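You operate a simulated robot arm through the tools that you are given. There is no shell and no other tool.

You run a simulated robot arm. Do the job below in one go: nothing can be reset, and whatever is moved stays where it is left.

Task
Pull the yellow cap off the white pipe and sand off the burr.
Fine: the cap goes in the small tan tray; put the sanding block back. What is to be rubbed or washed off counts as gone when no trace of it is left.

The check looks at the end state, three seconds after you hand in, the way a careful person would. Anything else that was tipped, shoved, dropped, spilled or broken makes it a failure. A push-on lid holds only when it is set on centred and level and pressed home; a screw cap is set on level and turned clockwise until tight.

Robot
A 7-joint arm with a three-finger gripper, fixed in place. Base frame: the origin is at the foot of the arm, x ahead of it, y to its left, z up; the work surface is at about z = 850. Units: mm, rad, N and s.
With the tool pointing down near the work surface it reaches from about 120 to 880 mm from the base axis. Its first joint turns from -2.897 to 2.897 rad. Payload 2.94 kg.
The TCP is the grasp point between the finger pads, 30 mm short of the fingertips. In the tool frame z runs along the fingers and y along their closing line. The gripper opens to 132 mm. The gripper's body begins 107 mm behind the TCP.
Orientation is told as [roll, pitch, yaw] about the base's x, y, z axes, in that order, counted from this pose: with the fingers straight down and closing along the base's y, the tool's x points along the base's -x, its y along +y and its z along -z.

Tools
- The arm moves only by the tool play_rows. Its argument "commands" is a list of rows, each a list of 3 entries, a list of its own where there are three numbers: the finger opening in mm, from 0 to 132, then the shift along the tool's x, y, z in mm, then the turn, a rotation vector about the tool's x, y, z in rad. In form: [[fingers, [tx, ty, tz], [rx, ry, rz]], ...]. A call has 1 to 20 rows; each row shifts and turns the commanded pose from where the row before left it, along the tool's axes as they then stand. A row lasts 0.2 s, in which the tool goes at most 50 mm and 0.15 rad; a call with a longer step from one row to the next is refused whole, and so is a gripper value outside its range. Where a pose cannot be reached the arm comes as near as it can. A force on the tool above 40 N (or 10 N above the force at the start of the call, whichever is more), or a blocked arm, ends the call early, and 0.2 s more pass. The fingers move at their own pace and stop on an object; they squeeze with about 27 N. The grip force told is the motor's: it shows also when the fingers shut on nothing. Time passes only in rows, and 0.2 s behind the last, so rows that do not move let the fingers close. The reply holds the time, the measured pose of the TCP, the force on the tool along the base axes, the opening and the grip force, in the units named above and with some noise, with the torque about the TCP (base axes, N m) and any sound that the robot's microphone picked up.
- Cameras (640 x 400 px; columns grow to the right, rows downward): "scene" is fixed at [42, 644.1, 1732.4]; the picture's right is [-0.57, -0.82, 0.00], its down [-0.52, 0.36, -0.77] and it looks along [0.63, -0.44, -0.64] (base axes); focal length 357 px, centre (320, 200). "wrist" rides on the gripper at [72, 3, -144] in the tool frame; the picture's right is [-0.04, 1.00, 0.00], its down [-0.88, -0.04, -0.48] and it looks along [-0.48, -0.02, 0.88] (tool axes); focal length 256 px, centre (320, 200). There is no depth. A picture from a camera that has moved, and an enlarged one, comes with that camera's place and axes in the base frame and with its lens. The place of the scene camera against the robot may be out by one fixed shift of up to 25 mm in any direction.
- capture(camera): a new picture of that camera. It takes no simulated time.
- move_column(by): slides the trunk up (or, below 0, down) by that many mm; the arm rides with it, the base frame stays. It gives what a move gives, with no picture.
- enlarge(camera, box): a new picture of the part [left, top, right, bottom] of that camera's present view, enlarged. It takes no simulated time.
- hand_in(): hands the job in; it is judged then, once.

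Nothing tells you positions but the pictures and the camera data. Unless the task says otherwise, let go and move clear before handing in.

The tools are called after "Call:" as a command line: name --argument value ..., lists and objects as JSON in quotes. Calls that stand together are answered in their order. play_rows: Moves the arm, as the interface text tells. Its arguments: {"type":"object","properties":{"commands":{"type":"array","items":{"type":"array"}}},"required":["commands"]} The other tools are called the same way: move_column (by) slides the trunk up or down; capture (camera) takes a picture; enlarge (camera, box) takes an enlarged picture of a part of a camera's view; hand_in () hands the job in.

At the start:

```text
t: 0.0
tcp_pos: [510.3, 290.9, 1266.2]
ee_rot: [0.0, 0.001, 0.002]
wrist_force: [0.7, -0.5, 0.2]
moment: [0.03, -0.02, 0.0]
width: 132.1
gripper_force: 0.0
trunk travel left (down, up): [-275.0, 265.0]
```

scene: 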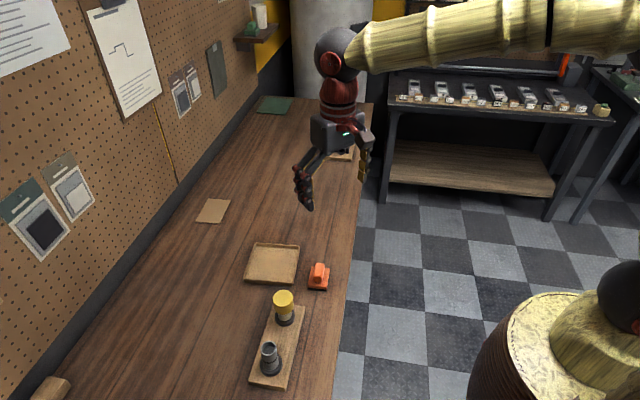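
wrist: 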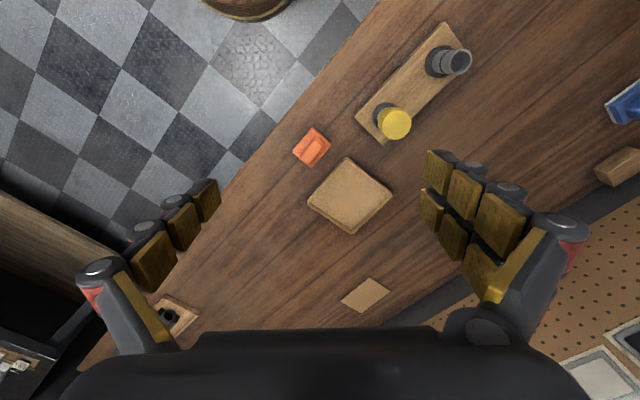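

I see a workbench with a board carrying two pipe stubs (one with a yellow cap, one grey and open), an orange sanding block, and a tan tray. I'll look closer before moving.

Call:
enlarge --camera "scene" --box '[220, 220, 360, 400]'

Call:
enlarge --camera "wrist" --box '[280, 10, 500, 240]'

Call:
enlarge --camera "scene" --box '[180, 80, 380, 240]'

```text
2.22 times, centred on (290, 310) of scene
camera zoom: at [42.0, 644.1, 1732.4], right [-0.57, -0.82, 0.0], down [-0.52, 0.36, -0.77], along [0.63, -0.44, -0.64], focal length 794 px, centre (387, -44)
```

zoom: 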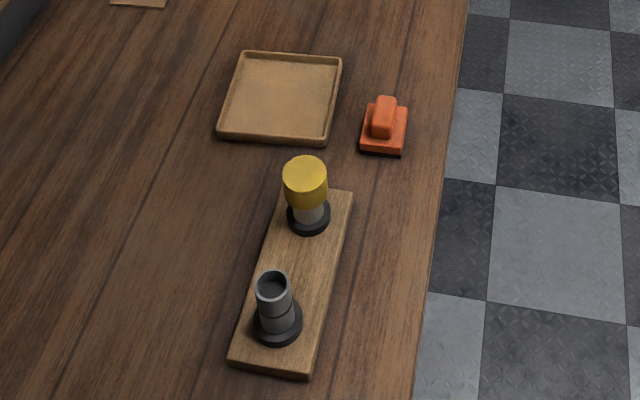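

```text
1.74 times, centred on (390, 125) of wrist
camera zoom: at [438.8, 294.4, 1410.0], right [0.04, 1.0, 0.0], down [0.88, -0.04, 0.48], along [0.48, -0.02, -0.88], focal length 445 px, centre (198, 330)
```

zoom: 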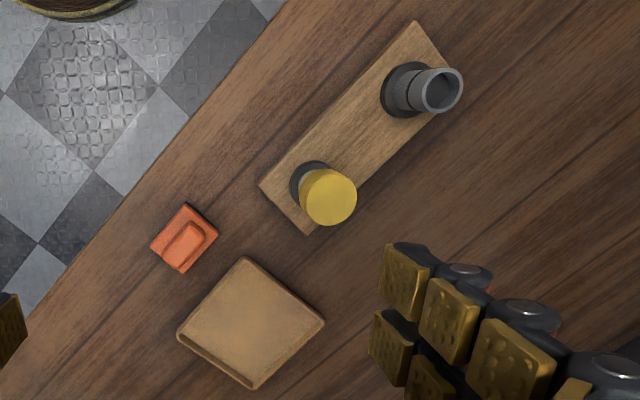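

```text
2.50 times, centred on (280, 160) of scene
camera zoom: at [42.0, 644.1, 1732.4], right [-0.57, -0.82, 0.0], down [-0.52, 0.36, -0.77], along [0.63, -0.44, -0.64], focal length 893 px, centre (420, 300)
```

zoom: 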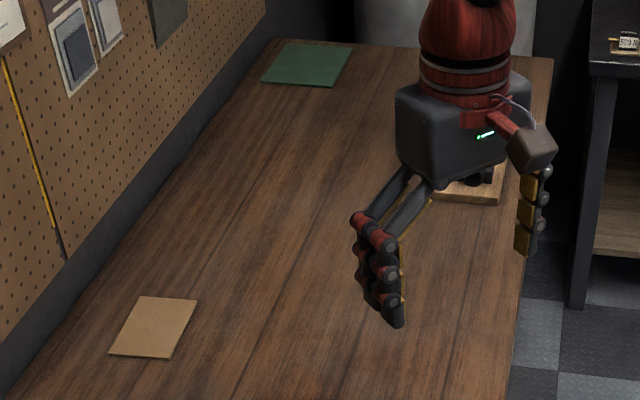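

The yellow cap sits on a light pipe at roughly (543, 425). The grey pipe is near (450, 519), the sanding block near (606, 270) and the tan tray near (731, 355). I'll move above the board for a closer look.

Call:
play_rows --commands '[[132, [2, 36, 23], [0, 0, 0]], [132, [2, 36, 23], [0, 0, 0]], [132, [2, 36, 23], [0, 0, 0]], [132, [2, 36, 23], [0, 0, 0]], [132, [2, 35, 24], [0, 0, 0]]]'

Call:
capture --camera "wrist"

Call:
capture --camera "scene"

```text
t: 1.2
tcp_pos: [501.0, 471.8, 1147.9]
ee_rot: [0.001, 0.0, 0.001]
wrist_force: [0.5, 0.4, 0.5]
moment: [0.01, 0.0, -0.01]
width: 131.7
gripper_force: 0.1
trunk travel left (down, up): [-275.0, 265.0]
```

```text
taken
camera wrist: at [428.9, 476.2, 1291.6], right [0.04, 1.0, 0.0], down [0.88, -0.04, 0.48], along [0.47, -0.02, -0.88], focal length 256 px, centre (320, 200)
```

wrist: 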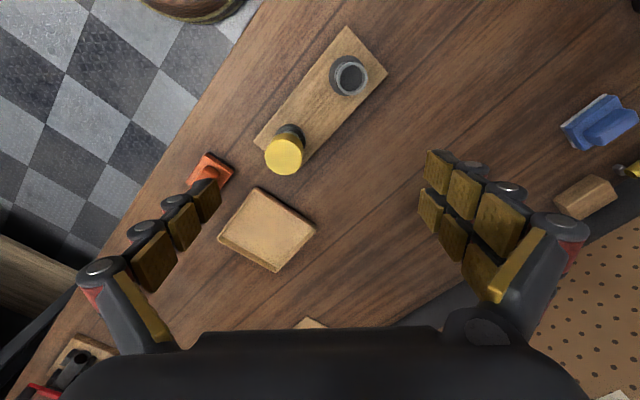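

```text
taken
```

scene: 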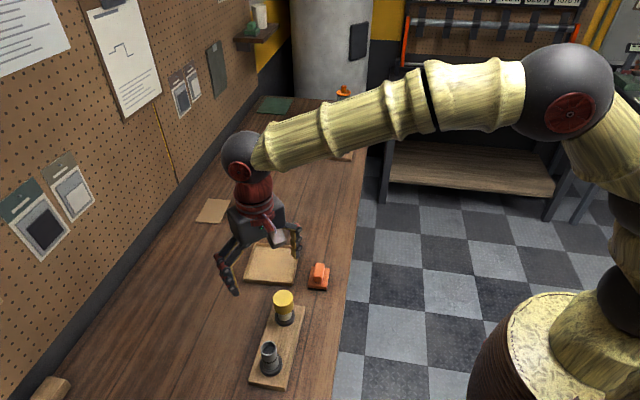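

Now there is also a blue item and a wooden block towards the wall. I'll enlarge these to identify which is the sanding block and where the burr is.

Call:
enlarge --camera "wrist" --box '[540, 80, 640, 220]'

Call:
enlarge --camera "wrist" --box '[180, 20, 400, 180]'

Call:
enlarge --camera "scene" --box '[240, 250, 340, 400]'

Call:
enlarge --camera "scene" --box '[290, 70, 400, 170]'

```text
2.86 times, centred on (590, 150) of wrist
camera zoom: at [428.9, 476.2, 1291.6], right [0.04, 1.0, 0.0], down [0.88, -0.04, 0.48], along [0.47, -0.02, -0.88], focal length 731 px, centre (-451, 343)
```

zoom: 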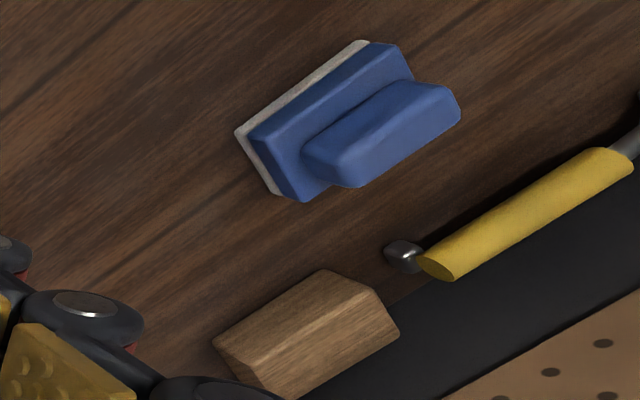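

```text
2.50 times, centred on (290, 100) of wrist
camera zoom: at [428.9, 476.2, 1291.6], right [0.04, 1.0, 0.0], down [0.88, -0.04, 0.48], along [0.47, -0.02, -0.88], focal length 640 px, centre (395, 450)
```

zoom: 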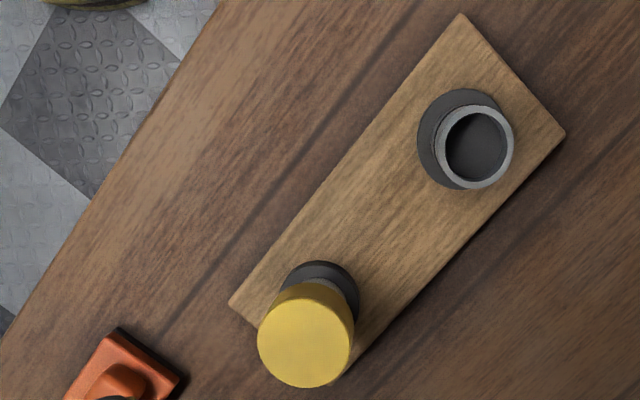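

```text
2.67 times, centred on (290, 325) of scene
camera zoom: at [42.0, 644.1, 1732.4], right [-0.57, -0.82, 0.0], down [-0.52, 0.36, -0.77], along [0.63, -0.44, -0.64], focal length 952 px, centre (400, -133)
```

zoom: 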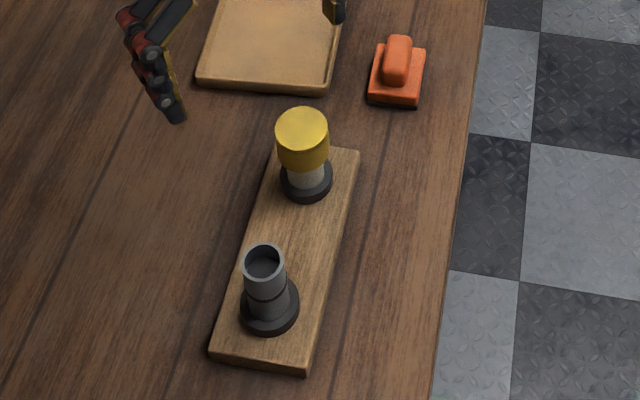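

```text
4.00 times, centred on (345, 120) of scene
camera zoom: at [42.0, 644.1, 1732.4], right [-0.57, -0.82, 0.0], down [-0.52, 0.36, -0.77], along [0.63, -0.44, -0.64], focal length 1428 px, centre (220, 520)
```

zoom: 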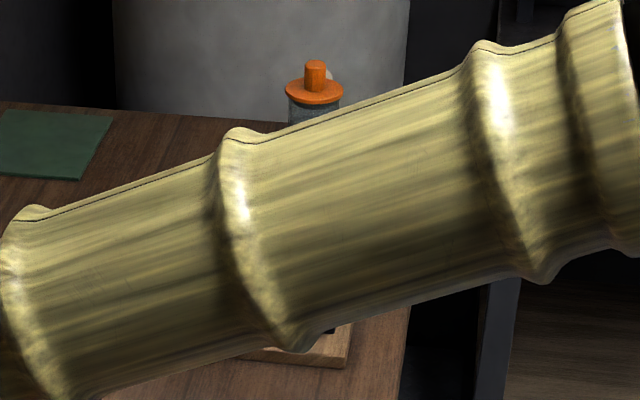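

The orange block with the dark (abrasive) base is the sanding block; the blue one with a pale pad is something else. Next I'll move above the yellow cap at about (540, 421) and check the alignment.

Call:
play_rows --commands '[[132, [-13, -17, 32], [0, 0, 0]], [132, [-13, -17, 33], [0, 0, 0]], [132, [-13, -17, 33], [0, 0, 0]], [132, [0, 0, 0], [0, 0, 0]]]'

Call:
capture --camera "wrist"

Call:
enlarge --camera "scene" --box '[220, 200, 360, 400]'

```text
t: 2.2
tcp_pos: [539.7, 417.4, 1050.8]
ee_rot: [0.0, -0.001, 0.004]
wrist_force: [-0.1, 0.3, 0.5]
moment: [0.05, 0.01, 0.0]
width: 132.0
gripper_force: 0.1
trunk travel left (down, up): [-275.0, 265.0]
```

```text
taken
camera wrist: at [467.2, 421.0, 1195.2], right [0.04, 1.0, 0.0], down [0.88, -0.04, 0.48], along [0.48, -0.02, -0.88], focal length 256 px, centre (320, 200)
```

wrist: 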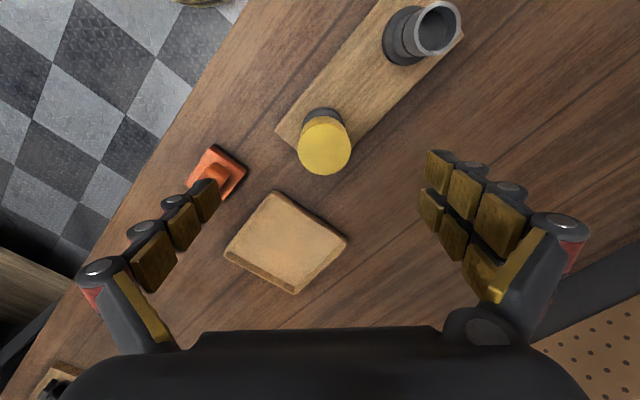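

```text
2.00 times, centred on (290, 300) of scene
camera zoom: at [42.0, 644.1, 1732.4], right [-0.57, -0.82, 0.0], down [-0.52, 0.36, -0.77], along [0.63, -0.44, -0.64], focal length 714 px, centre (380, 0)
```

zoom: 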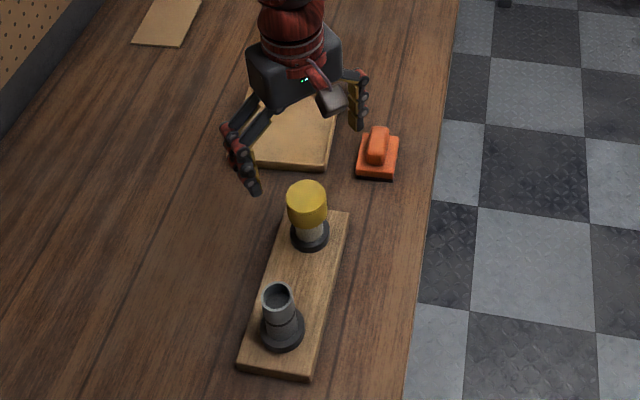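

The cap top reads as centred near (545, 422, 940) with a diameter of about 54 mm. I'll descend to just above it and check the centring again.

Call:
play_rows --commands '[[132, [-2, 2, 30], [0, 0, 0]], [132, [-2, 2, 30], [0, 0, 0]], [132, [0, 0, 0], [0, 0, 0]]]'

Call:
capture --camera "wrist"

Call:
enlarge --camera "scene" --box '[240, 240, 340, 340]'

```text
t: 3.0
tcp_pos: [543.5, 423.0, 992.3]
ee_rot: [0.001, 0.001, 0.001]
wrist_force: [0.4, 0.1, 0.0]
moment: [0.01, 0.01, 0.02]
width: 132.3
gripper_force: 0.1
trunk travel left (down, up): [-275.0, 265.0]
```

```text
taken
camera wrist: at [471.5, 427.2, 1136.7], right [0.04, 1.0, 0.0], down [0.88, -0.04, 0.48], along [0.48, -0.02, -0.88], focal length 256 px, centre (320, 200)
```

wrist: 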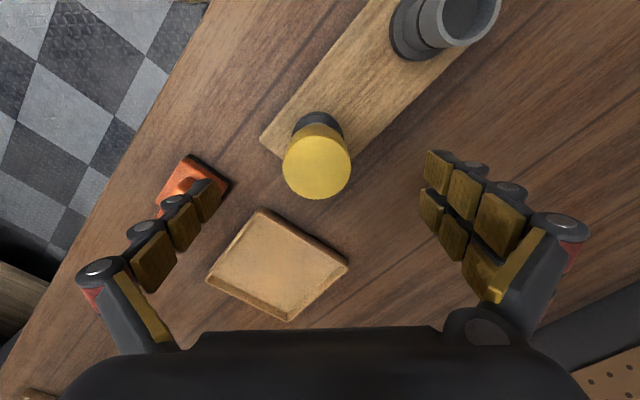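

```text
4.00 times, centred on (290, 290) of scene
camera zoom: at [42.0, 644.1, 1732.4], right [-0.57, -0.82, 0.0], down [-0.52, 0.36, -0.77], along [0.63, -0.44, -0.64], focal length 1428 px, centre (440, -160)
```

zoom: 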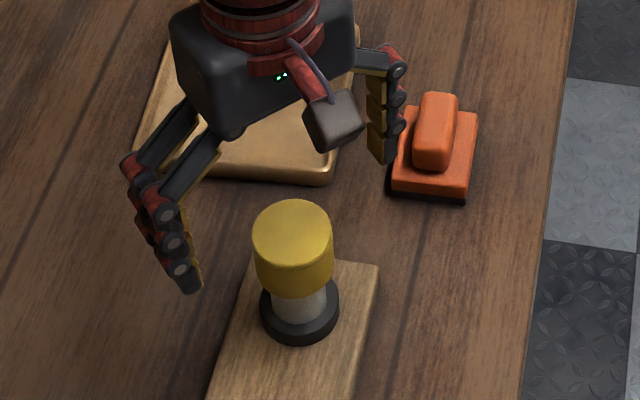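

The cap centre holds at about (544, 422), with its body spanning roughly z 916–945. I'll descend with open fingers to z≈930, partially close, and look before gripping.

Call:
play_rows --commands '[[132, [0, -0.6, 31], [0, 0, 0]], [132, [0, -0.6, 31], [0, 0, 0]], [72, [0, 0, 0], [0, 0, 0]], [72, [0, 0, 0], [0, 0, 0]], [72, [0, 0, 0], [0, 0, 0]], [72, [0, 0, 0], [0, 0, 0]]]'

Call:
capture --camera "wrist"

Call:
enlarge --camera "scene" --box '[240, 240, 340, 340]'

```text
t: 4.4
tcp_pos: [543.7, 422.8, 930.5]
ee_rot: [0.001, -0.001, 0.0]
wrist_force: [-0.4, -0.6, -0.9]
moment: [0.01, 0.0, -0.01]
width: 72.0
gripper_force: 0.1
trunk travel left (down, up): [-275.0, 265.0]
```

```text
taken
camera wrist: at [471.9, 426.7, 1074.7], right [0.04, 1.0, 0.0], down [0.88, -0.04, 0.48], along [0.47, -0.02, -0.88], focal length 256 px, centre (320, 200)
```

wrist: 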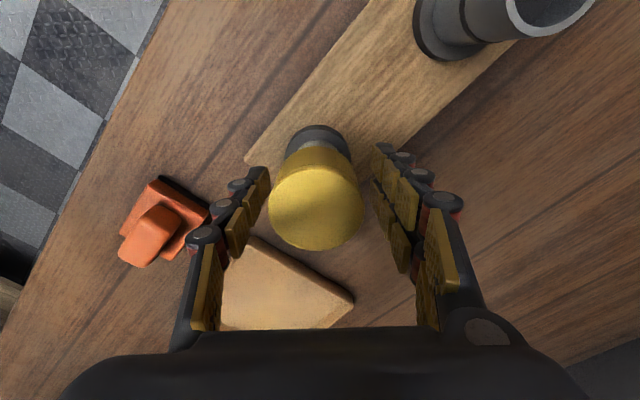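

```text
4.00 times, centred on (290, 290) of scene
camera zoom: at [42.0, 644.1, 1732.4], right [-0.57, -0.82, 0.0], down [-0.52, 0.36, -0.77], along [0.63, -0.44, -0.64], focal length 1428 px, centre (440, -160)
```

zoom: 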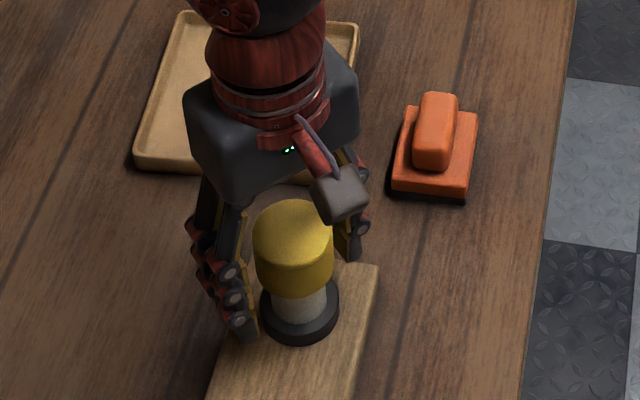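

The cap is at (544, 421.8) with its top at z≈945 and a diameter of 53 mm, so the pads straddle it well. I'll shift 1 mm, close on it and check the forces.

Call:
play_rows --commands '[[66, [0, -1, 0], [0, 0, 0]], [58, [0, 0, 0], [0, 0, 0]], [45, [0, 0, 0], [0, 0, 0]], [30, [0, 0, 0], [0, 0, 0]], [30, [0, 0, 0], [0, 0, 0]]]'

Call:
capture --camera "wrist"

```text
t: 5.6
tcp_pos: [545.7, 422.0, 929.7]
ee_rot: [0.0, 0.0, 0.001]
wrist_force: [0.0, -2.0, 0.7]
moment: [-0.05, 0.01, -0.01]
width: 49.3
gripper_force: 27.0
trunk travel left (down, up): [-275.0, 265.0]
```

```text
taken
camera wrist: at [472.3, 424.9, 1074.5], right [0.04, 1.0, 0.0], down [0.88, -0.04, 0.48], along [0.47, -0.02, -0.88], focal length 256 px, centre (320, 200)
```

wrist: 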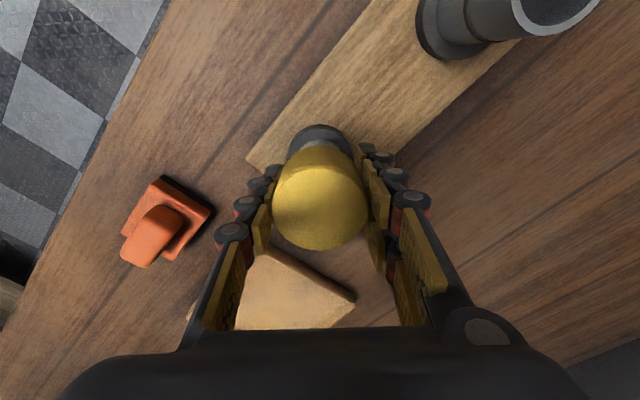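

The cap is gripped at a width of 49 mm with a small side force. I'll pull straight up in small steps.

Call:
play_rows --commands '[[20, [0, 0, -2], [0, 0, 0]], [20, [0, 0, -2], [0, 0, 0]], [20, [0, 0, -3], [0, 0, 0]], [20, [0, 0, -3], [0, 0, 0]]]'

Call:
capture --camera "wrist"

Call:
enlarge --camera "scene" --box '[240, 240, 340, 340]'

```text
t: 6.6
tcp_pos: [544.2, 420.0, 940.4]
ee_rot: [0.001, -0.001, 0.003]
wrist_force: [-0.5, -0.5, -0.7]
moment: [-0.01, 0.01, 0.02]
width: 49.2
gripper_force: 27.3
trunk travel left (down, up): [-275.0, 265.0]
```

```text
taken
camera wrist: at [472.3, 424.6, 1084.3], right [0.04, 1.0, 0.0], down [0.88, -0.04, 0.48], along [0.48, -0.02, -0.88], focal length 256 px, centre (320, 200)
```

wrist: 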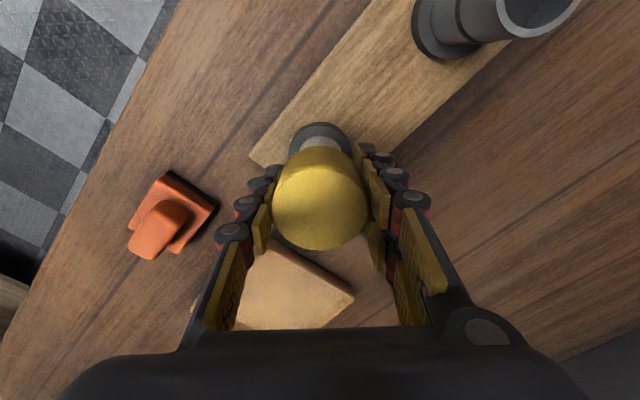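

```text
4.00 times, centred on (290, 290) of scene
camera zoom: at [42.0, 644.1, 1732.4], right [-0.57, -0.82, 0.0], down [-0.52, 0.36, -0.77], along [0.63, -0.44, -0.64], focal length 1428 px, centre (440, -160)
```

zoom: 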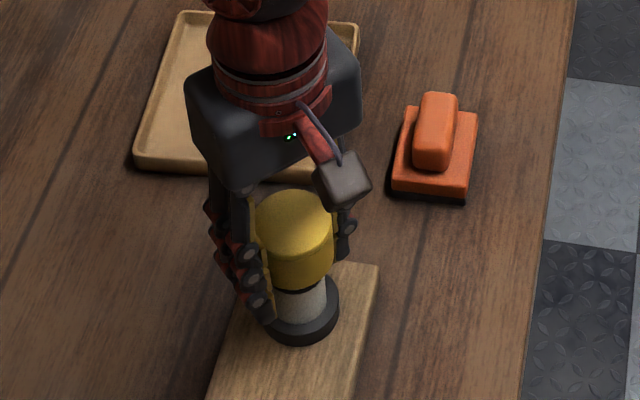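

The cap is lifting with the gripper and shows little resistance. I'll continue straight up until it's clear of the pipe.

Call:
play_rows --commands '[[20, [0, 0, -8], [0, 0, 0]], [20, [0, 0, -10], [0, 0, 0]], [20, [0, 0, -15], [0, 0, 0]], [20, [0, 0, -25], [0, 0, 0]], [20, [0, 0, -40], [0, 0, 0]], [20, [0, 0, -30], [0, 0, 0]]]'

Call:
capture --camera "wrist"

Call:
enlarge --camera "scene" --box '[240, 240, 340, 340]'

```text
t: 8.0
tcp_pos: [545.4, 421.1, 1068.4]
ee_rot: [0.0, 0.001, 0.0]
wrist_force: [-0.2, 0.1, -0.2]
moment: [0.02, -0.02, 0.0]
width: 48.8
gripper_force: 26.2
trunk travel left (down, up): [-275.0, 265.0]
```

```text
taken
camera wrist: at [472.3, 424.1, 1212.2], right [0.04, 1.0, 0.0], down [0.88, -0.04, 0.48], along [0.47, -0.02, -0.88], focal length 256 px, centre (320, 200)
```

wrist: 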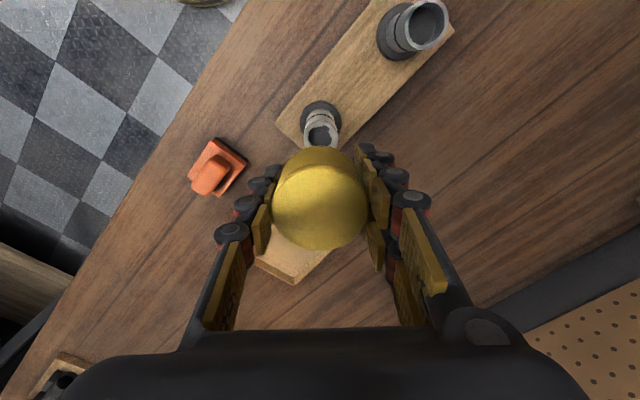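

```text
4.00 times, centred on (290, 290) of scene
camera zoom: at [42.0, 644.1, 1732.4], right [-0.57, -0.82, 0.0], down [-0.52, 0.36, -0.77], along [0.63, -0.44, -0.64], focal length 1428 px, centre (440, -160)
```

zoom: 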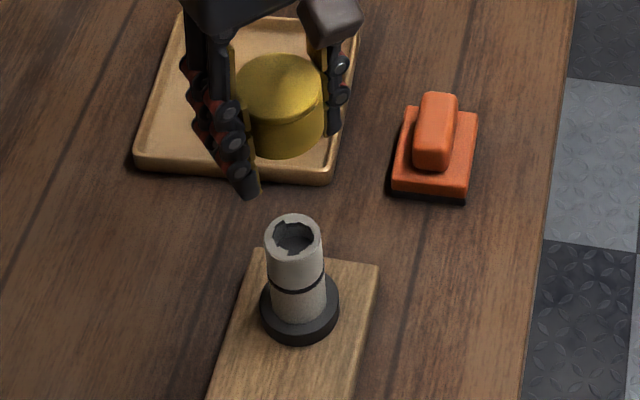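

The cap is off and its pipe's rim shows a jagged burr. I take the tray as a 145 mm square centred near (732, 355), so I'll carry the cap above it and lower partway.

Call:
play_rows --commands '[[20, [-20, -7, 0], [0, 0, 0]], [20, [-36, -13, 0], [0, 0, 0]], [20, [-38, -14, 0], [0, 0, 0]], [20, [-38, -14, 0], [0, 0, 0]], [20, [-35, -12, 0], [0, 0, 0]], [20, [-17, -6, 0], [0, 0, 0]], [20, [0, 0, 35], [0, 0, 0]], [20, [0, 0, 40], [0, 0, 0]], [20, [0, 0, 35], [0, 0, 0]], [20, [0, 0, 10], [0, 0, 0]]]'

Call:
capture --camera "wrist"

Call:
enlarge --camera "scene" --box '[220, 200, 360, 340]'

```text
t: 10.2
tcp_pos: [730.6, 353.9, 948.9]
ee_rot: [0.0, 0.0, 0.0]
wrist_force: [0.5, -0.1, -0.3]
moment: [-0.01, 0.0, 0.01]
width: 48.9
gripper_force: 26.8
trunk travel left (down, up): [-275.0, 265.0]
```

```text
taken
camera wrist: at [657.9, 358.0, 1092.7], right [0.04, 1.0, 0.0], down [0.88, -0.04, 0.48], along [0.48, -0.02, -0.88], focal length 256 px, centre (320, 200)
```

wrist: 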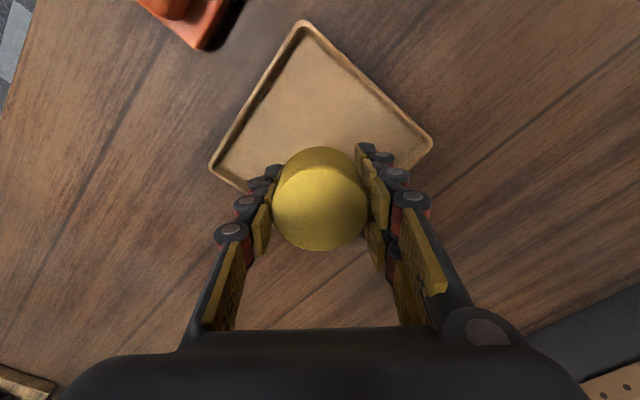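

```text
2.86 times, centred on (290, 270) of scene
camera zoom: at [42.0, 644.1, 1732.4], right [-0.57, -0.82, 0.0], down [-0.52, 0.36, -0.77], along [0.63, -0.44, -0.64], focal length 1020 px, centre (406, 0)
```

zoom: 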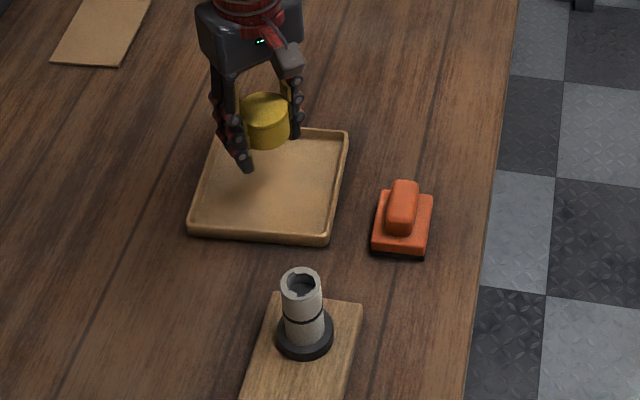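

The tray centre confirms at about (733, 354), right under the cap. I'll lower until the fingertips are just above the tray floor.

Call:
play_rows --commands '[[20, [0, 0, 25], [0, 0, 0]], [20, [0, 0, 18], [0, 0, 0]], [20, [0, 0, 10], [0, 0, 0]], [20, [0, 0, 5], [0, 0, 0]], [20, [0, 0, 0], [0, 0, 0]]]'

Call:
capture --camera "wrist"

Call:
enlarge --camera "scene" --box '[230, 210, 330, 300]'

```text
t: 11.4
tcp_pos: [728.3, 353.3, 889.8]
ee_rot: [0.0, -0.001, -0.001]
wrist_force: [0.1, 0.8, -0.1]
moment: [0.0, -0.01, -0.02]
width: 48.8
gripper_force: 27.2
trunk travel left (down, up): [-275.0, 265.0]
```

```text
taken
camera wrist: at [656.0, 358.0, 1033.8], right [0.04, 1.0, 0.0], down [0.88, -0.04, 0.48], along [0.47, -0.02, -0.88], focal length 256 px, centre (320, 200)
```

wrist: 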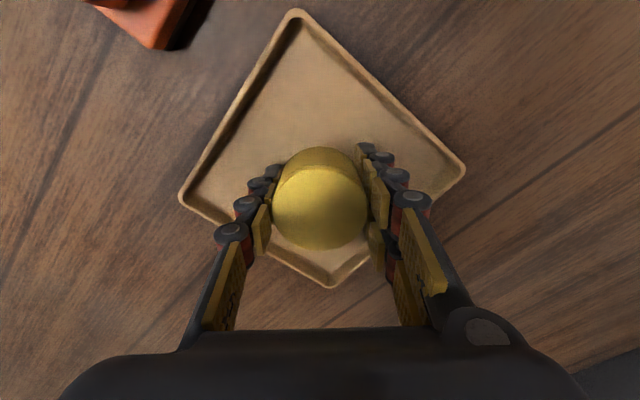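

```text
4.44 times, centred on (280, 255) of scene
camera zoom: at [42.0, 644.1, 1732.4], right [-0.57, -0.82, 0.0], down [-0.52, 0.36, -0.77], along [0.63, -0.44, -0.64], focal length 1587 px, centre (498, -44)
```

zoom: 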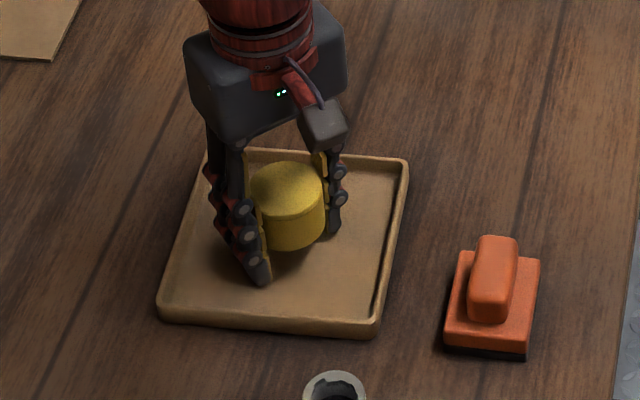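

Fingertips look close to the tray floor. I'll ease down a few millimetres more, watching the force.

Call:
play_rows --commands '[[20, [0, 0, 1], [0, 0, 0]], [20, [0, 0, 1], [0, 0, 0]], [20, [0, 0, 1], [0, 0, 0]], [20, [0, 0, 0], [0, 0, 0]]]'

```text
t: 12.4
tcp_pos: [727.0, 354.6, 887.4]
ee_rot: [0.001, 0.0, -0.002]
wrist_force: [0.4, 0.1, -0.5]
moment: [-0.03, 0.01, 0.02]
width: 48.8
gripper_force: 26.5
trunk travel left (down, up): [-275.0, 265.0]
```

No contact yet, with the cap bottom about 15 mm above the floor. I'll ease the fingers open a fraction so the cap slides down between the pads and stays upright.

Call:
play_rows --commands '[[48.5, [0, 0, 0], [0, 0, 0]], [49.0, [0, 0, 0], [0, 0, 0]], [49.5, [0, 0, 0], [0, 0, 0]], [50.0, [0, 0, 0], [0, 0, 0]], [50.5, [0, 0, 0], [0, 0, 0]], [51.0, [0, 0, 0], [0, 0, 0]], [52.0, [0, 0, 0], [0, 0, 0]], [53.0, [0, 0, 0], [0, 0, 0]]]'

Call:
capture --camera "wrist"

Call:
enlarge --camera "scene" --box '[230, 210, 330, 300]'

```text
t: 14.2
tcp_pos: [727.4, 353.6, 887.3]
ee_rot: [0.001, 0.0, 0.0]
wrist_force: [0.1, -0.5, -0.2]
moment: [0.02, 0.0, -0.04]
width: 53.2
gripper_force: 0.0
trunk travel left (down, up): [-275.0, 265.0]
```

```text
taken
camera wrist: at [655.4, 357.8, 1030.9], right [0.04, 1.0, 0.0], down [0.88, -0.04, 0.48], along [0.47, -0.02, -0.88], focal length 256 px, centre (320, 200)
```

wrist: 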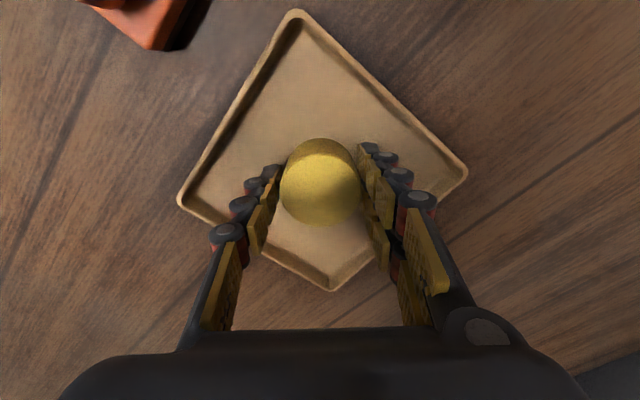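

```text
4.44 times, centred on (280, 255) of scene
camera zoom: at [42.0, 644.1, 1732.4], right [-0.57, -0.82, 0.0], down [-0.52, 0.36, -0.77], along [0.63, -0.44, -0.64], focal length 1587 px, centre (498, -44)
```

zoom: 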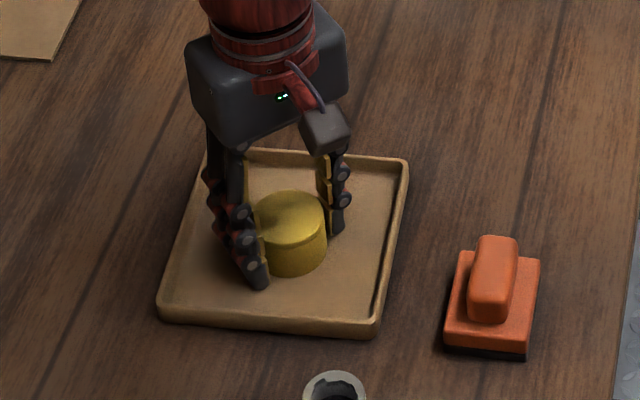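

The cap now rests upright in the tray. I'll open the fingers, rise, move above the orange sanding block, and turn so the fingers close across its handle.

Call:
play_rows --commands '[[80, [0, 0, 0], [0, 0, 0]], [80, [0, 0, 0], [0, 0, 0]], [80, [0, 0, -20], [0, 0, 0]], [80, [0, 0, -40], [0, 0, 0]], [80, [0, 0, -45], [0, 0, 0]], [80, [0, 0, -45], [0, 0, 0]], [80, [32, -22, 0], [0, 0, 0]], [80, [32, -22, 0], [0, 0, 0]], [80, [32, -22, 0], [0, 0, 0]], [80, [32, -22, 0], [0, 0, 0]], [80, [0, 0, 0], [0, 0, 0.131]], [80, [0, 0, 0], [0, 0, 0.131]], [80, [0, 0, 0], [0, 0, 0.131]], [80, [0, 0, 0], [0, 0, 0.131]], [80, [0, 0, 0], [0, 0, 0.131]], [80, [0, 0, 0], [0, 0, 0.131]], [80, [0, 0, 0], [0, 0, 0]]]'

Call:
capture --camera "wrist"

Call:
capture --camera "scene"

```text
t: 17.8
tcp_pos: [598.9, 266.6, 1038.1]
ee_rot: [0.0, 0.001, -0.786]
wrist_force: [-0.1, -0.1, 0.0]
moment: [-0.01, 0.0, -0.02]
width: 80.2
gripper_force: 0.1
trunk travel left (down, up): [-275.0, 265.0]
```

```text
taken
camera wrist: at [551.5, 320.7, 1181.6], right [0.74, 0.67, 0.0], down [0.59, -0.65, 0.48], along [0.32, -0.35, -0.88], focal length 256 px, centre (320, 200)
```

wrist: 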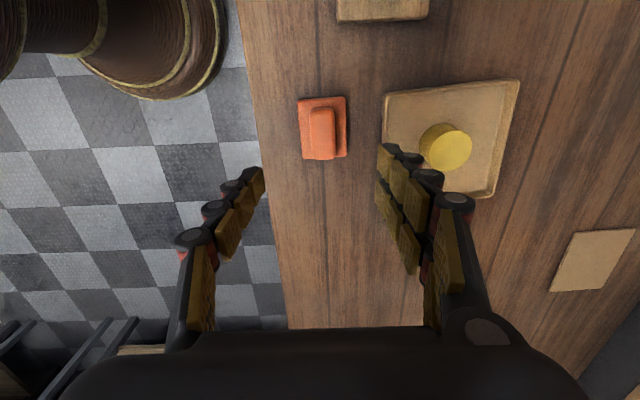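

```text
taken
```

scene: 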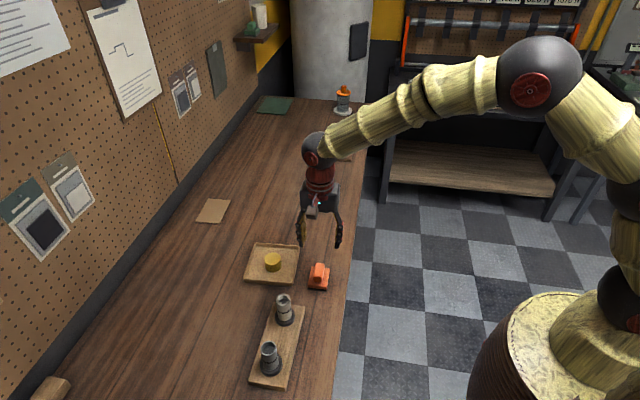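

The fingers are now aligned across the sanding block's handle, and I take the block to be at about (602, 270). I'll enlarge to check its shape and angle.

Call:
enlarge --camera "wrist" --box '[270, 80, 370, 180]'

Call:
enlarge --camera "scene" --box '[260, 240, 340, 340]'

```text
4.00 times, centred on (320, 130) of wrist
camera zoom: at [551.5, 320.7, 1181.6], right [0.74, 0.67, 0.0], down [0.59, -0.65, 0.48], along [0.32, -0.35, -0.88], focal length 1024 px, centre (320, 480)
```

zoom: 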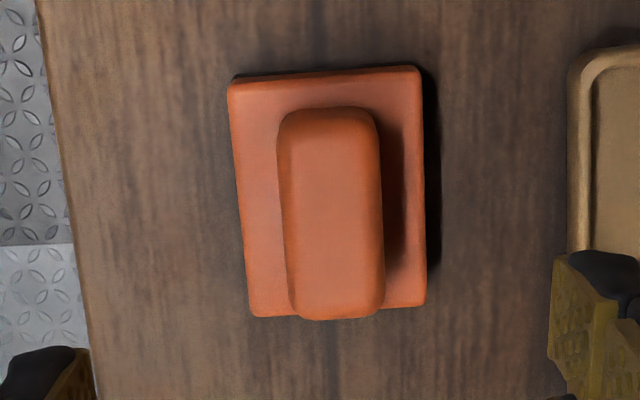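

```text
4.00 times, centred on (300, 290) of scene
camera zoom: at [42.0, 644.1, 1732.4], right [-0.57, -0.82, 0.0], down [-0.52, 0.36, -0.77], along [0.63, -0.44, -0.64], focal length 1428 px, centre (400, -160)
```

zoom: 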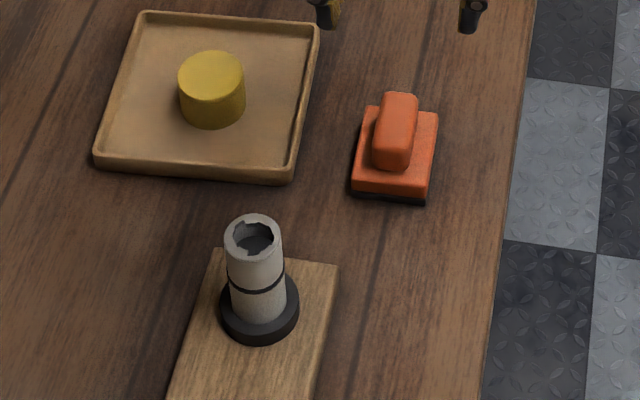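

The block's base is about 70×55 mm, centred near (603, 270), with its top at z≈868. The handle is about 28 mm wide with its top near 888. I'll descend partway and verify.

Call:
play_rows --commands '[[60, [-0.3, 2.5, 35], [0, 0, 0]], [60, [-0.3, 2.5, 35], [0, 0, 0]], [60, [0, 0, 20], [0, 0, 0]], [60, [0, 0, 0], [0, 0, 0]]]'

Call:
capture --camera "wrist"

Call:
enlarge --camera "scene" --box '[270, 230, 370, 310]'

```text
t: 18.8
tcp_pos: [604.1, 269.0, 947.9]
ee_rot: [0.0, 0.002, -0.786]
wrist_force: [0.1, 0.7, 0.0]
moment: [0.01, 0.0, 0.0]
width: 60.3
gripper_force: 0.1
trunk travel left (down, up): [-275.0, 265.0]
```

```text
taken
camera wrist: at [555.3, 324.2, 1091.8], right [0.74, 0.68, 0.0], down [0.59, -0.65, 0.48], along [0.32, -0.35, -0.88], focal length 256 px, centre (320, 200)
```

wrist: 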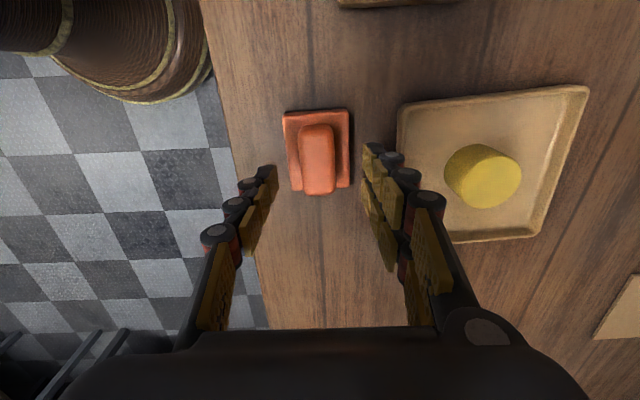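

```text
5.00 times, centred on (320, 270) of scene
camera zoom: at [42.0, 644.1, 1732.4], right [-0.57, -0.82, 0.0], down [-0.52, 0.36, -0.77], along [0.63, -0.44, -0.64], focal length 1786 px, centre (320, -150)
```

zoom: 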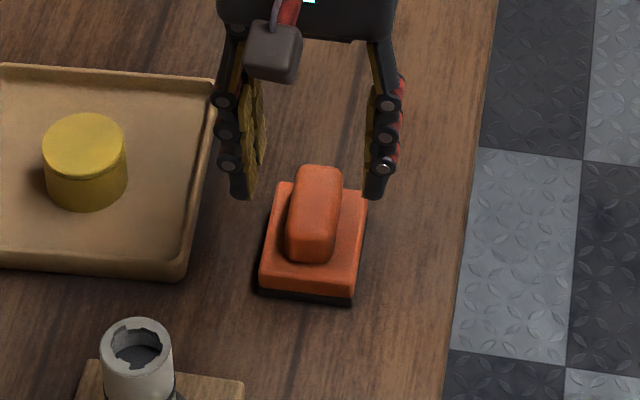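

Block centre refines to about (601.5, 271), with the base top near 870 and the handle top near 890. I'll lower so the fingertips straddle the handle just above the base.

Call:
play_rows --commands '[[60, [1.5, -0.2, 20], [0, 0, 0]], [60, [1.5, -0.2, 15], [0, 0, 0]], [60, [0, 0, 8], [0, 0, 0]], [60, [0, 0, 0], [0, 0, 0]]]'

Call:
capture --camera "wrist"

Call:
enlarge --camera "scene" --box '[270, 230, 370, 310]'

```text
t: 19.8
tcp_pos: [600.8, 270.6, 903.5]
ee_rot: [0.0, -0.001, -0.786]
wrist_force: [1.2, -0.2, 0.1]
moment: [-0.03, -0.05, 0.01]
width: 60.2
gripper_force: 0.1
trunk travel left (down, up): [-275.0, 265.0]
```

```text
taken
camera wrist: at [553.0, 325.4, 1048.1], right [0.74, 0.68, 0.0], down [0.59, -0.65, 0.48], along [0.32, -0.35, -0.88], focal length 256 px, centre (320, 200)
```

wrist: 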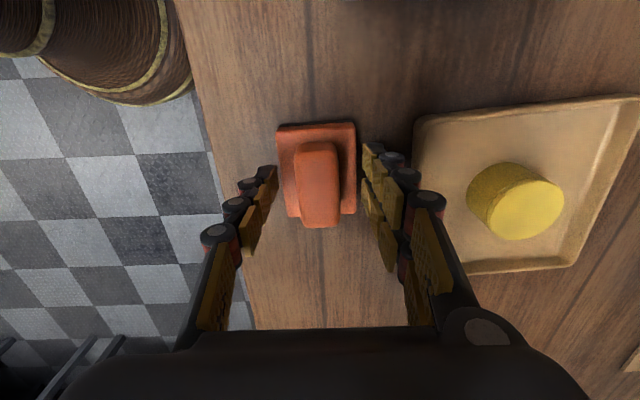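

```text
5.00 times, centred on (320, 270) of scene
camera zoom: at [42.0, 644.1, 1732.4], right [-0.57, -0.82, 0.0], down [-0.52, 0.36, -0.77], along [0.63, -0.44, -0.64], focal length 1786 px, centre (320, -150)
```

zoom: 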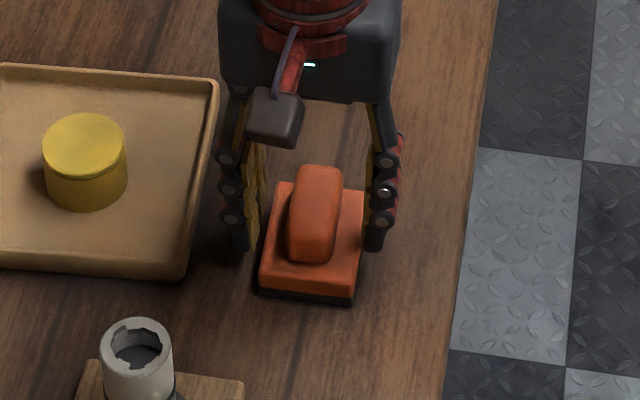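

Alignment looks good. I'll close slowly onto the handle; a stop at about 28 mm means the handle, while 55 mm would mean the base.

Call:
play_rows --commands '[[52, [0, 0, 0], [0, 0, 0]], [44, [0, 0, 0], [0, 0, 0]], [36, [0, 0, 0], [0, 0, 0]], [30, [0, 0, 0], [0, 0, 0]], [20, [0, 0, 0], [0, 0, 0]], [10, [0, 0, 0], [0, 0, 0]], [10, [0, 0, 0], [0, 0, 0]]]'

Call:
capture --camera "wrist"

Call:
enlarge --camera "scene" --box '[270, 230, 370, 310]'

```text
t: 21.4
tcp_pos: [601.6, 272.2, 903.9]
ee_rot: [-0.002, 0.0, -0.785]
wrist_force: [0.0, -0.7, -0.1]
moment: [-0.05, 0.02, 0.03]
width: 26.9
gripper_force: 26.7
trunk travel left (down, up): [-275.0, 265.0]
```

```text
taken
camera wrist: at [552.9, 325.3, 1048.2], right [0.74, 0.68, 0.0], down [0.59, -0.65, 0.48], along [0.32, -0.35, -0.88], focal length 256 px, centre (320, 200)
```

wrist: 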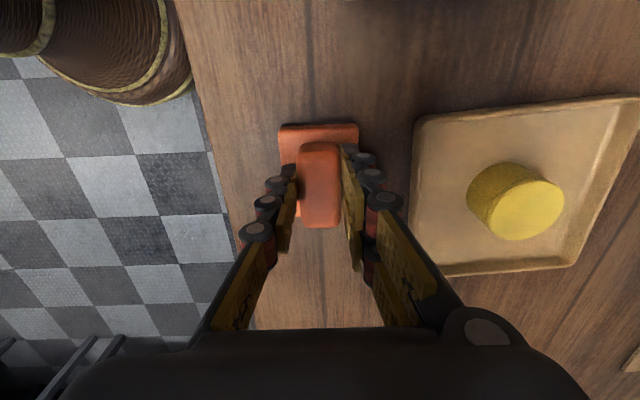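

```text
5.00 times, centred on (320, 270) of scene
camera zoom: at [42.0, 644.1, 1732.4], right [-0.57, -0.82, 0.0], down [-0.52, 0.36, -0.77], along [0.63, -0.44, -0.64], focal length 1786 px, centre (320, -150)
```

zoom: 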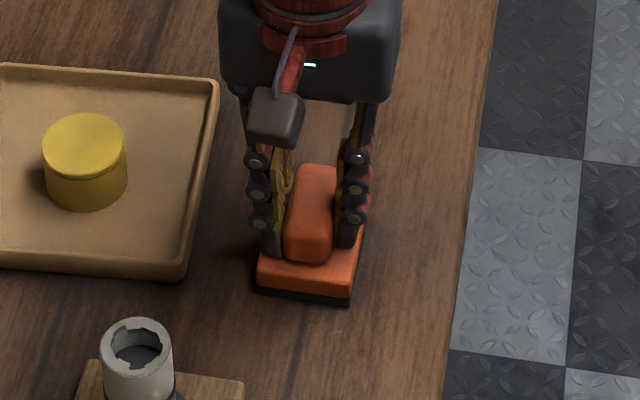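

The handle is held at 27 mm. I'll lift the block straight up, checking that it comes with the gripper.

Call:
play_rows --commands '[[10, [0, 0, -3], [0, 0, 0]], [10, [0, 0, -7], [0, 0, 0]], [10, [0, 0, -20], [0, 0, 0]], [10, [0, 0, -35], [0, 0, 0]], [10, [0, 0, -40], [0, 0, 0]], [10, [0, 0, -35], [0, 0, 0]], [10, [0, 0, 0], [0, 0, 0]]]'

Call:
capture --camera "wrist"

Call:
enlarge --camera "scene" --box '[250, 200, 350, 340]'

Call:
enlarge --camera "scene" --box '[265, 285, 305, 330]'

```text
t: 23.0
tcp_pos: [602.9, 270.3, 1044.8]
ee_rot: [-0.002, -0.001, -0.785]
wrist_force: [-0.2, 0.2, -0.3]
moment: [0.01, 0.03, 0.01]
width: 27.3
gripper_force: 27.1
trunk travel left (down, up): [-275.0, 265.0]
```

```text
taken
camera wrist: at [554.0, 325.2, 1188.9], right [0.74, 0.68, 0.0], down [0.59, -0.65, 0.48], along [0.32, -0.35, -0.88], focal length 256 px, centre (320, 200)
```

wrist: 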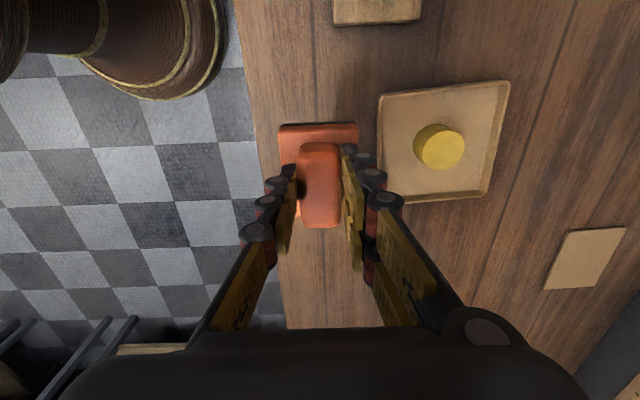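

```text
2.86 times, centred on (300, 270) of scene
camera zoom: at [42.0, 644.1, 1732.4], right [-0.57, -0.82, 0.0], down [-0.52, 0.36, -0.77], along [0.63, -0.44, -0.64], focal length 1020 px, centre (377, 0)
```

zoom: 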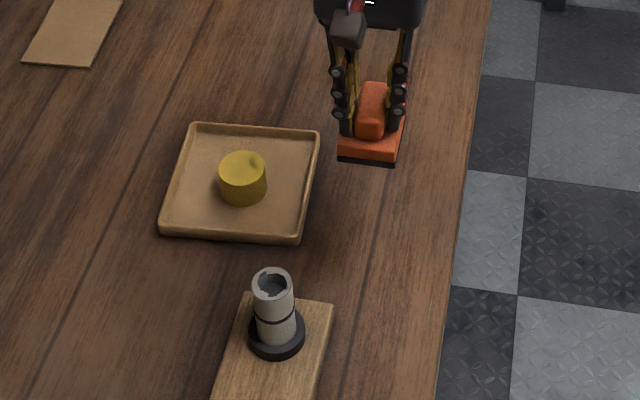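

```text
8.89 times, centred on (285, 308) of scene
camera zoom: at [42.0, 644.1, 1732.4], right [-0.57, -0.82, 0.0], down [-0.52, 0.36, -0.77], along [0.63, -0.44, -0.64], focal length 3174 px, centre (631, -756)
```

zoom: 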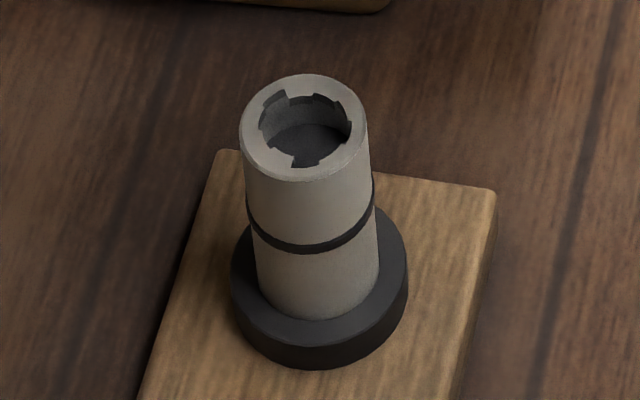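

The block is held level and lifted. The pipe rim is near (544, 422, 942) with an outer diameter of about 37 mm, and the burr is along its inner edge. I'll move the block above the pipe.

Call:
play_rows --commands '[[10, [20, 9, 0], [0, 0, 0]], [10, [32, 14, 0], [0, 0, 0]], [10, [34, 15, 0], [0, 0, 0]], [10, [34, 15, 0], [0, 0, 0]], [10, [20, 9, 0], [0, 0, 0]], [10, [9, 3.6, 0], [0, 0, 0]], [10, [0, 0, 10], [0, 0, 0]], [10, [0, 0, 10], [0, 0, 0]], [10, [0, 0, 0], [0, 0, 0]]]'

Call:
capture --camera "wrist"

Call:
enlarge --camera "scene" --box '[240, 250, 340, 350]'

```text
t: 25.0
tcp_pos: [542.3, 422.3, 1022.9]
ee_rot: [0.0, -0.001, -0.785]
wrist_force: [0.0, -0.6, -1.4]
moment: [0.02, -0.04, 0.0]
width: 27.4
gripper_force: 26.8
trunk travel left (down, up): [-275.0, 265.0]
```

```text
taken
camera wrist: at [492.9, 476.9, 1167.7], right [0.74, 0.68, 0.0], down [0.59, -0.65, 0.48], along [0.32, -0.35, -0.88], focal length 256 px, centre (320, 200)
```

wrist: 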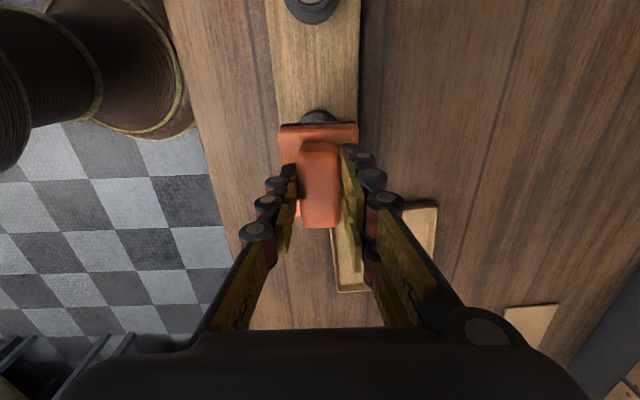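

```text
4.00 times, centred on (290, 300) of scene
camera zoom: at [42.0, 644.1, 1732.4], right [-0.57, -0.82, 0.0], down [-0.52, 0.36, -0.77], along [0.63, -0.44, -0.64], focal length 1428 px, centre (440, -200)
```

zoom: 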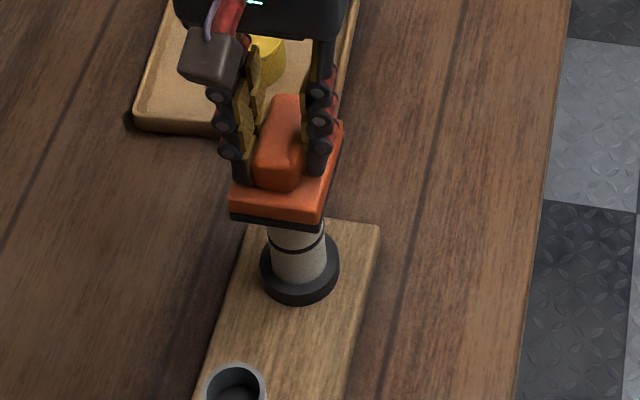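

The block is centred over the pipe. I'll lower towards the rim, which I expect to touch at TCP z≈996.

Call:
play_rows --commands '[[10, [-1.5, 0.8, 10], [0, 0, 0]], [10, [0, 0, 8], [0, 0, 0]], [10, [0, 0, 3], [0, 0, 0]], [10, [0, 0, 1], [0, 0, 0]], [10, [0, 0, 0], [0, 0, 0]]]'

```text
t: 26.2
tcp_pos: [546.9, 424.6, 1009.0]
ee_rot: [0.011, -0.001, -0.785]
wrist_force: [0.5, 1.7, 11.3]
moment: [-0.08, 0.13, 0.02]
width: 27.3
gripper_force: 27.4
trunk travel left (down, up): [-275.0, 265.0]
stopped in row 5: the force on the tool passed its limit at 41 N (the readings are from after the stop); the commanded pose is now the measured one
```

Contact came earlier than I expected, at TCP z≈1009, with a brief force spike. I'll look before doing anything else.

Call:
capture --camera "wrist"

Call:
enlarge --camera "scene" --box '[240, 250, 340, 350]'

Call:
enlarge --camera "scene" --box '[265, 275, 315, 335]'

```text
taken
camera wrist: at [496.0, 477.8, 1152.1], right [0.74, 0.68, 0.01], down [0.59, -0.65, 0.48], along [0.33, -0.34, -0.88], focal length 256 px, centre (320, 200)
```

wrist: 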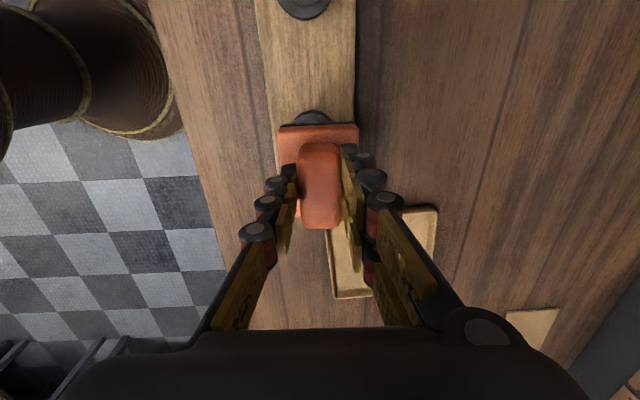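

```text
4.00 times, centred on (290, 300) of scene
camera zoom: at [42.0, 644.1, 1732.4], right [-0.57, -0.82, 0.0], down [-0.52, 0.36, -0.77], along [0.63, -0.44, -0.64], focal length 1428 px, centre (440, -200)
```

zoom: 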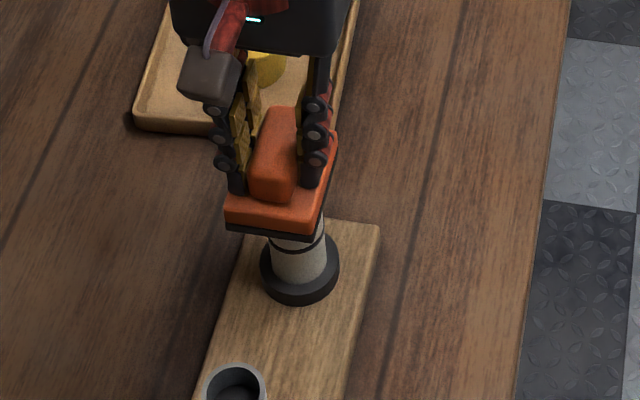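

```text
6.67 times, centred on (290, 305) of scene
camera zoom: at [42.0, 644.1, 1732.4], right [-0.57, -0.82, 0.0], down [-0.52, 0.36, -0.77], along [0.63, -0.44, -0.64], focal length 2381 px, centre (520, -500)
```

zoom: 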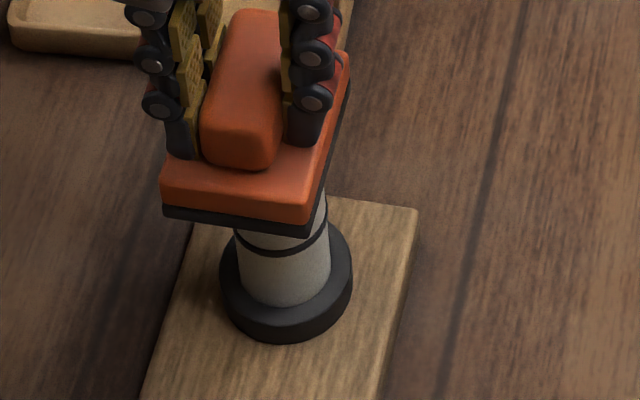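

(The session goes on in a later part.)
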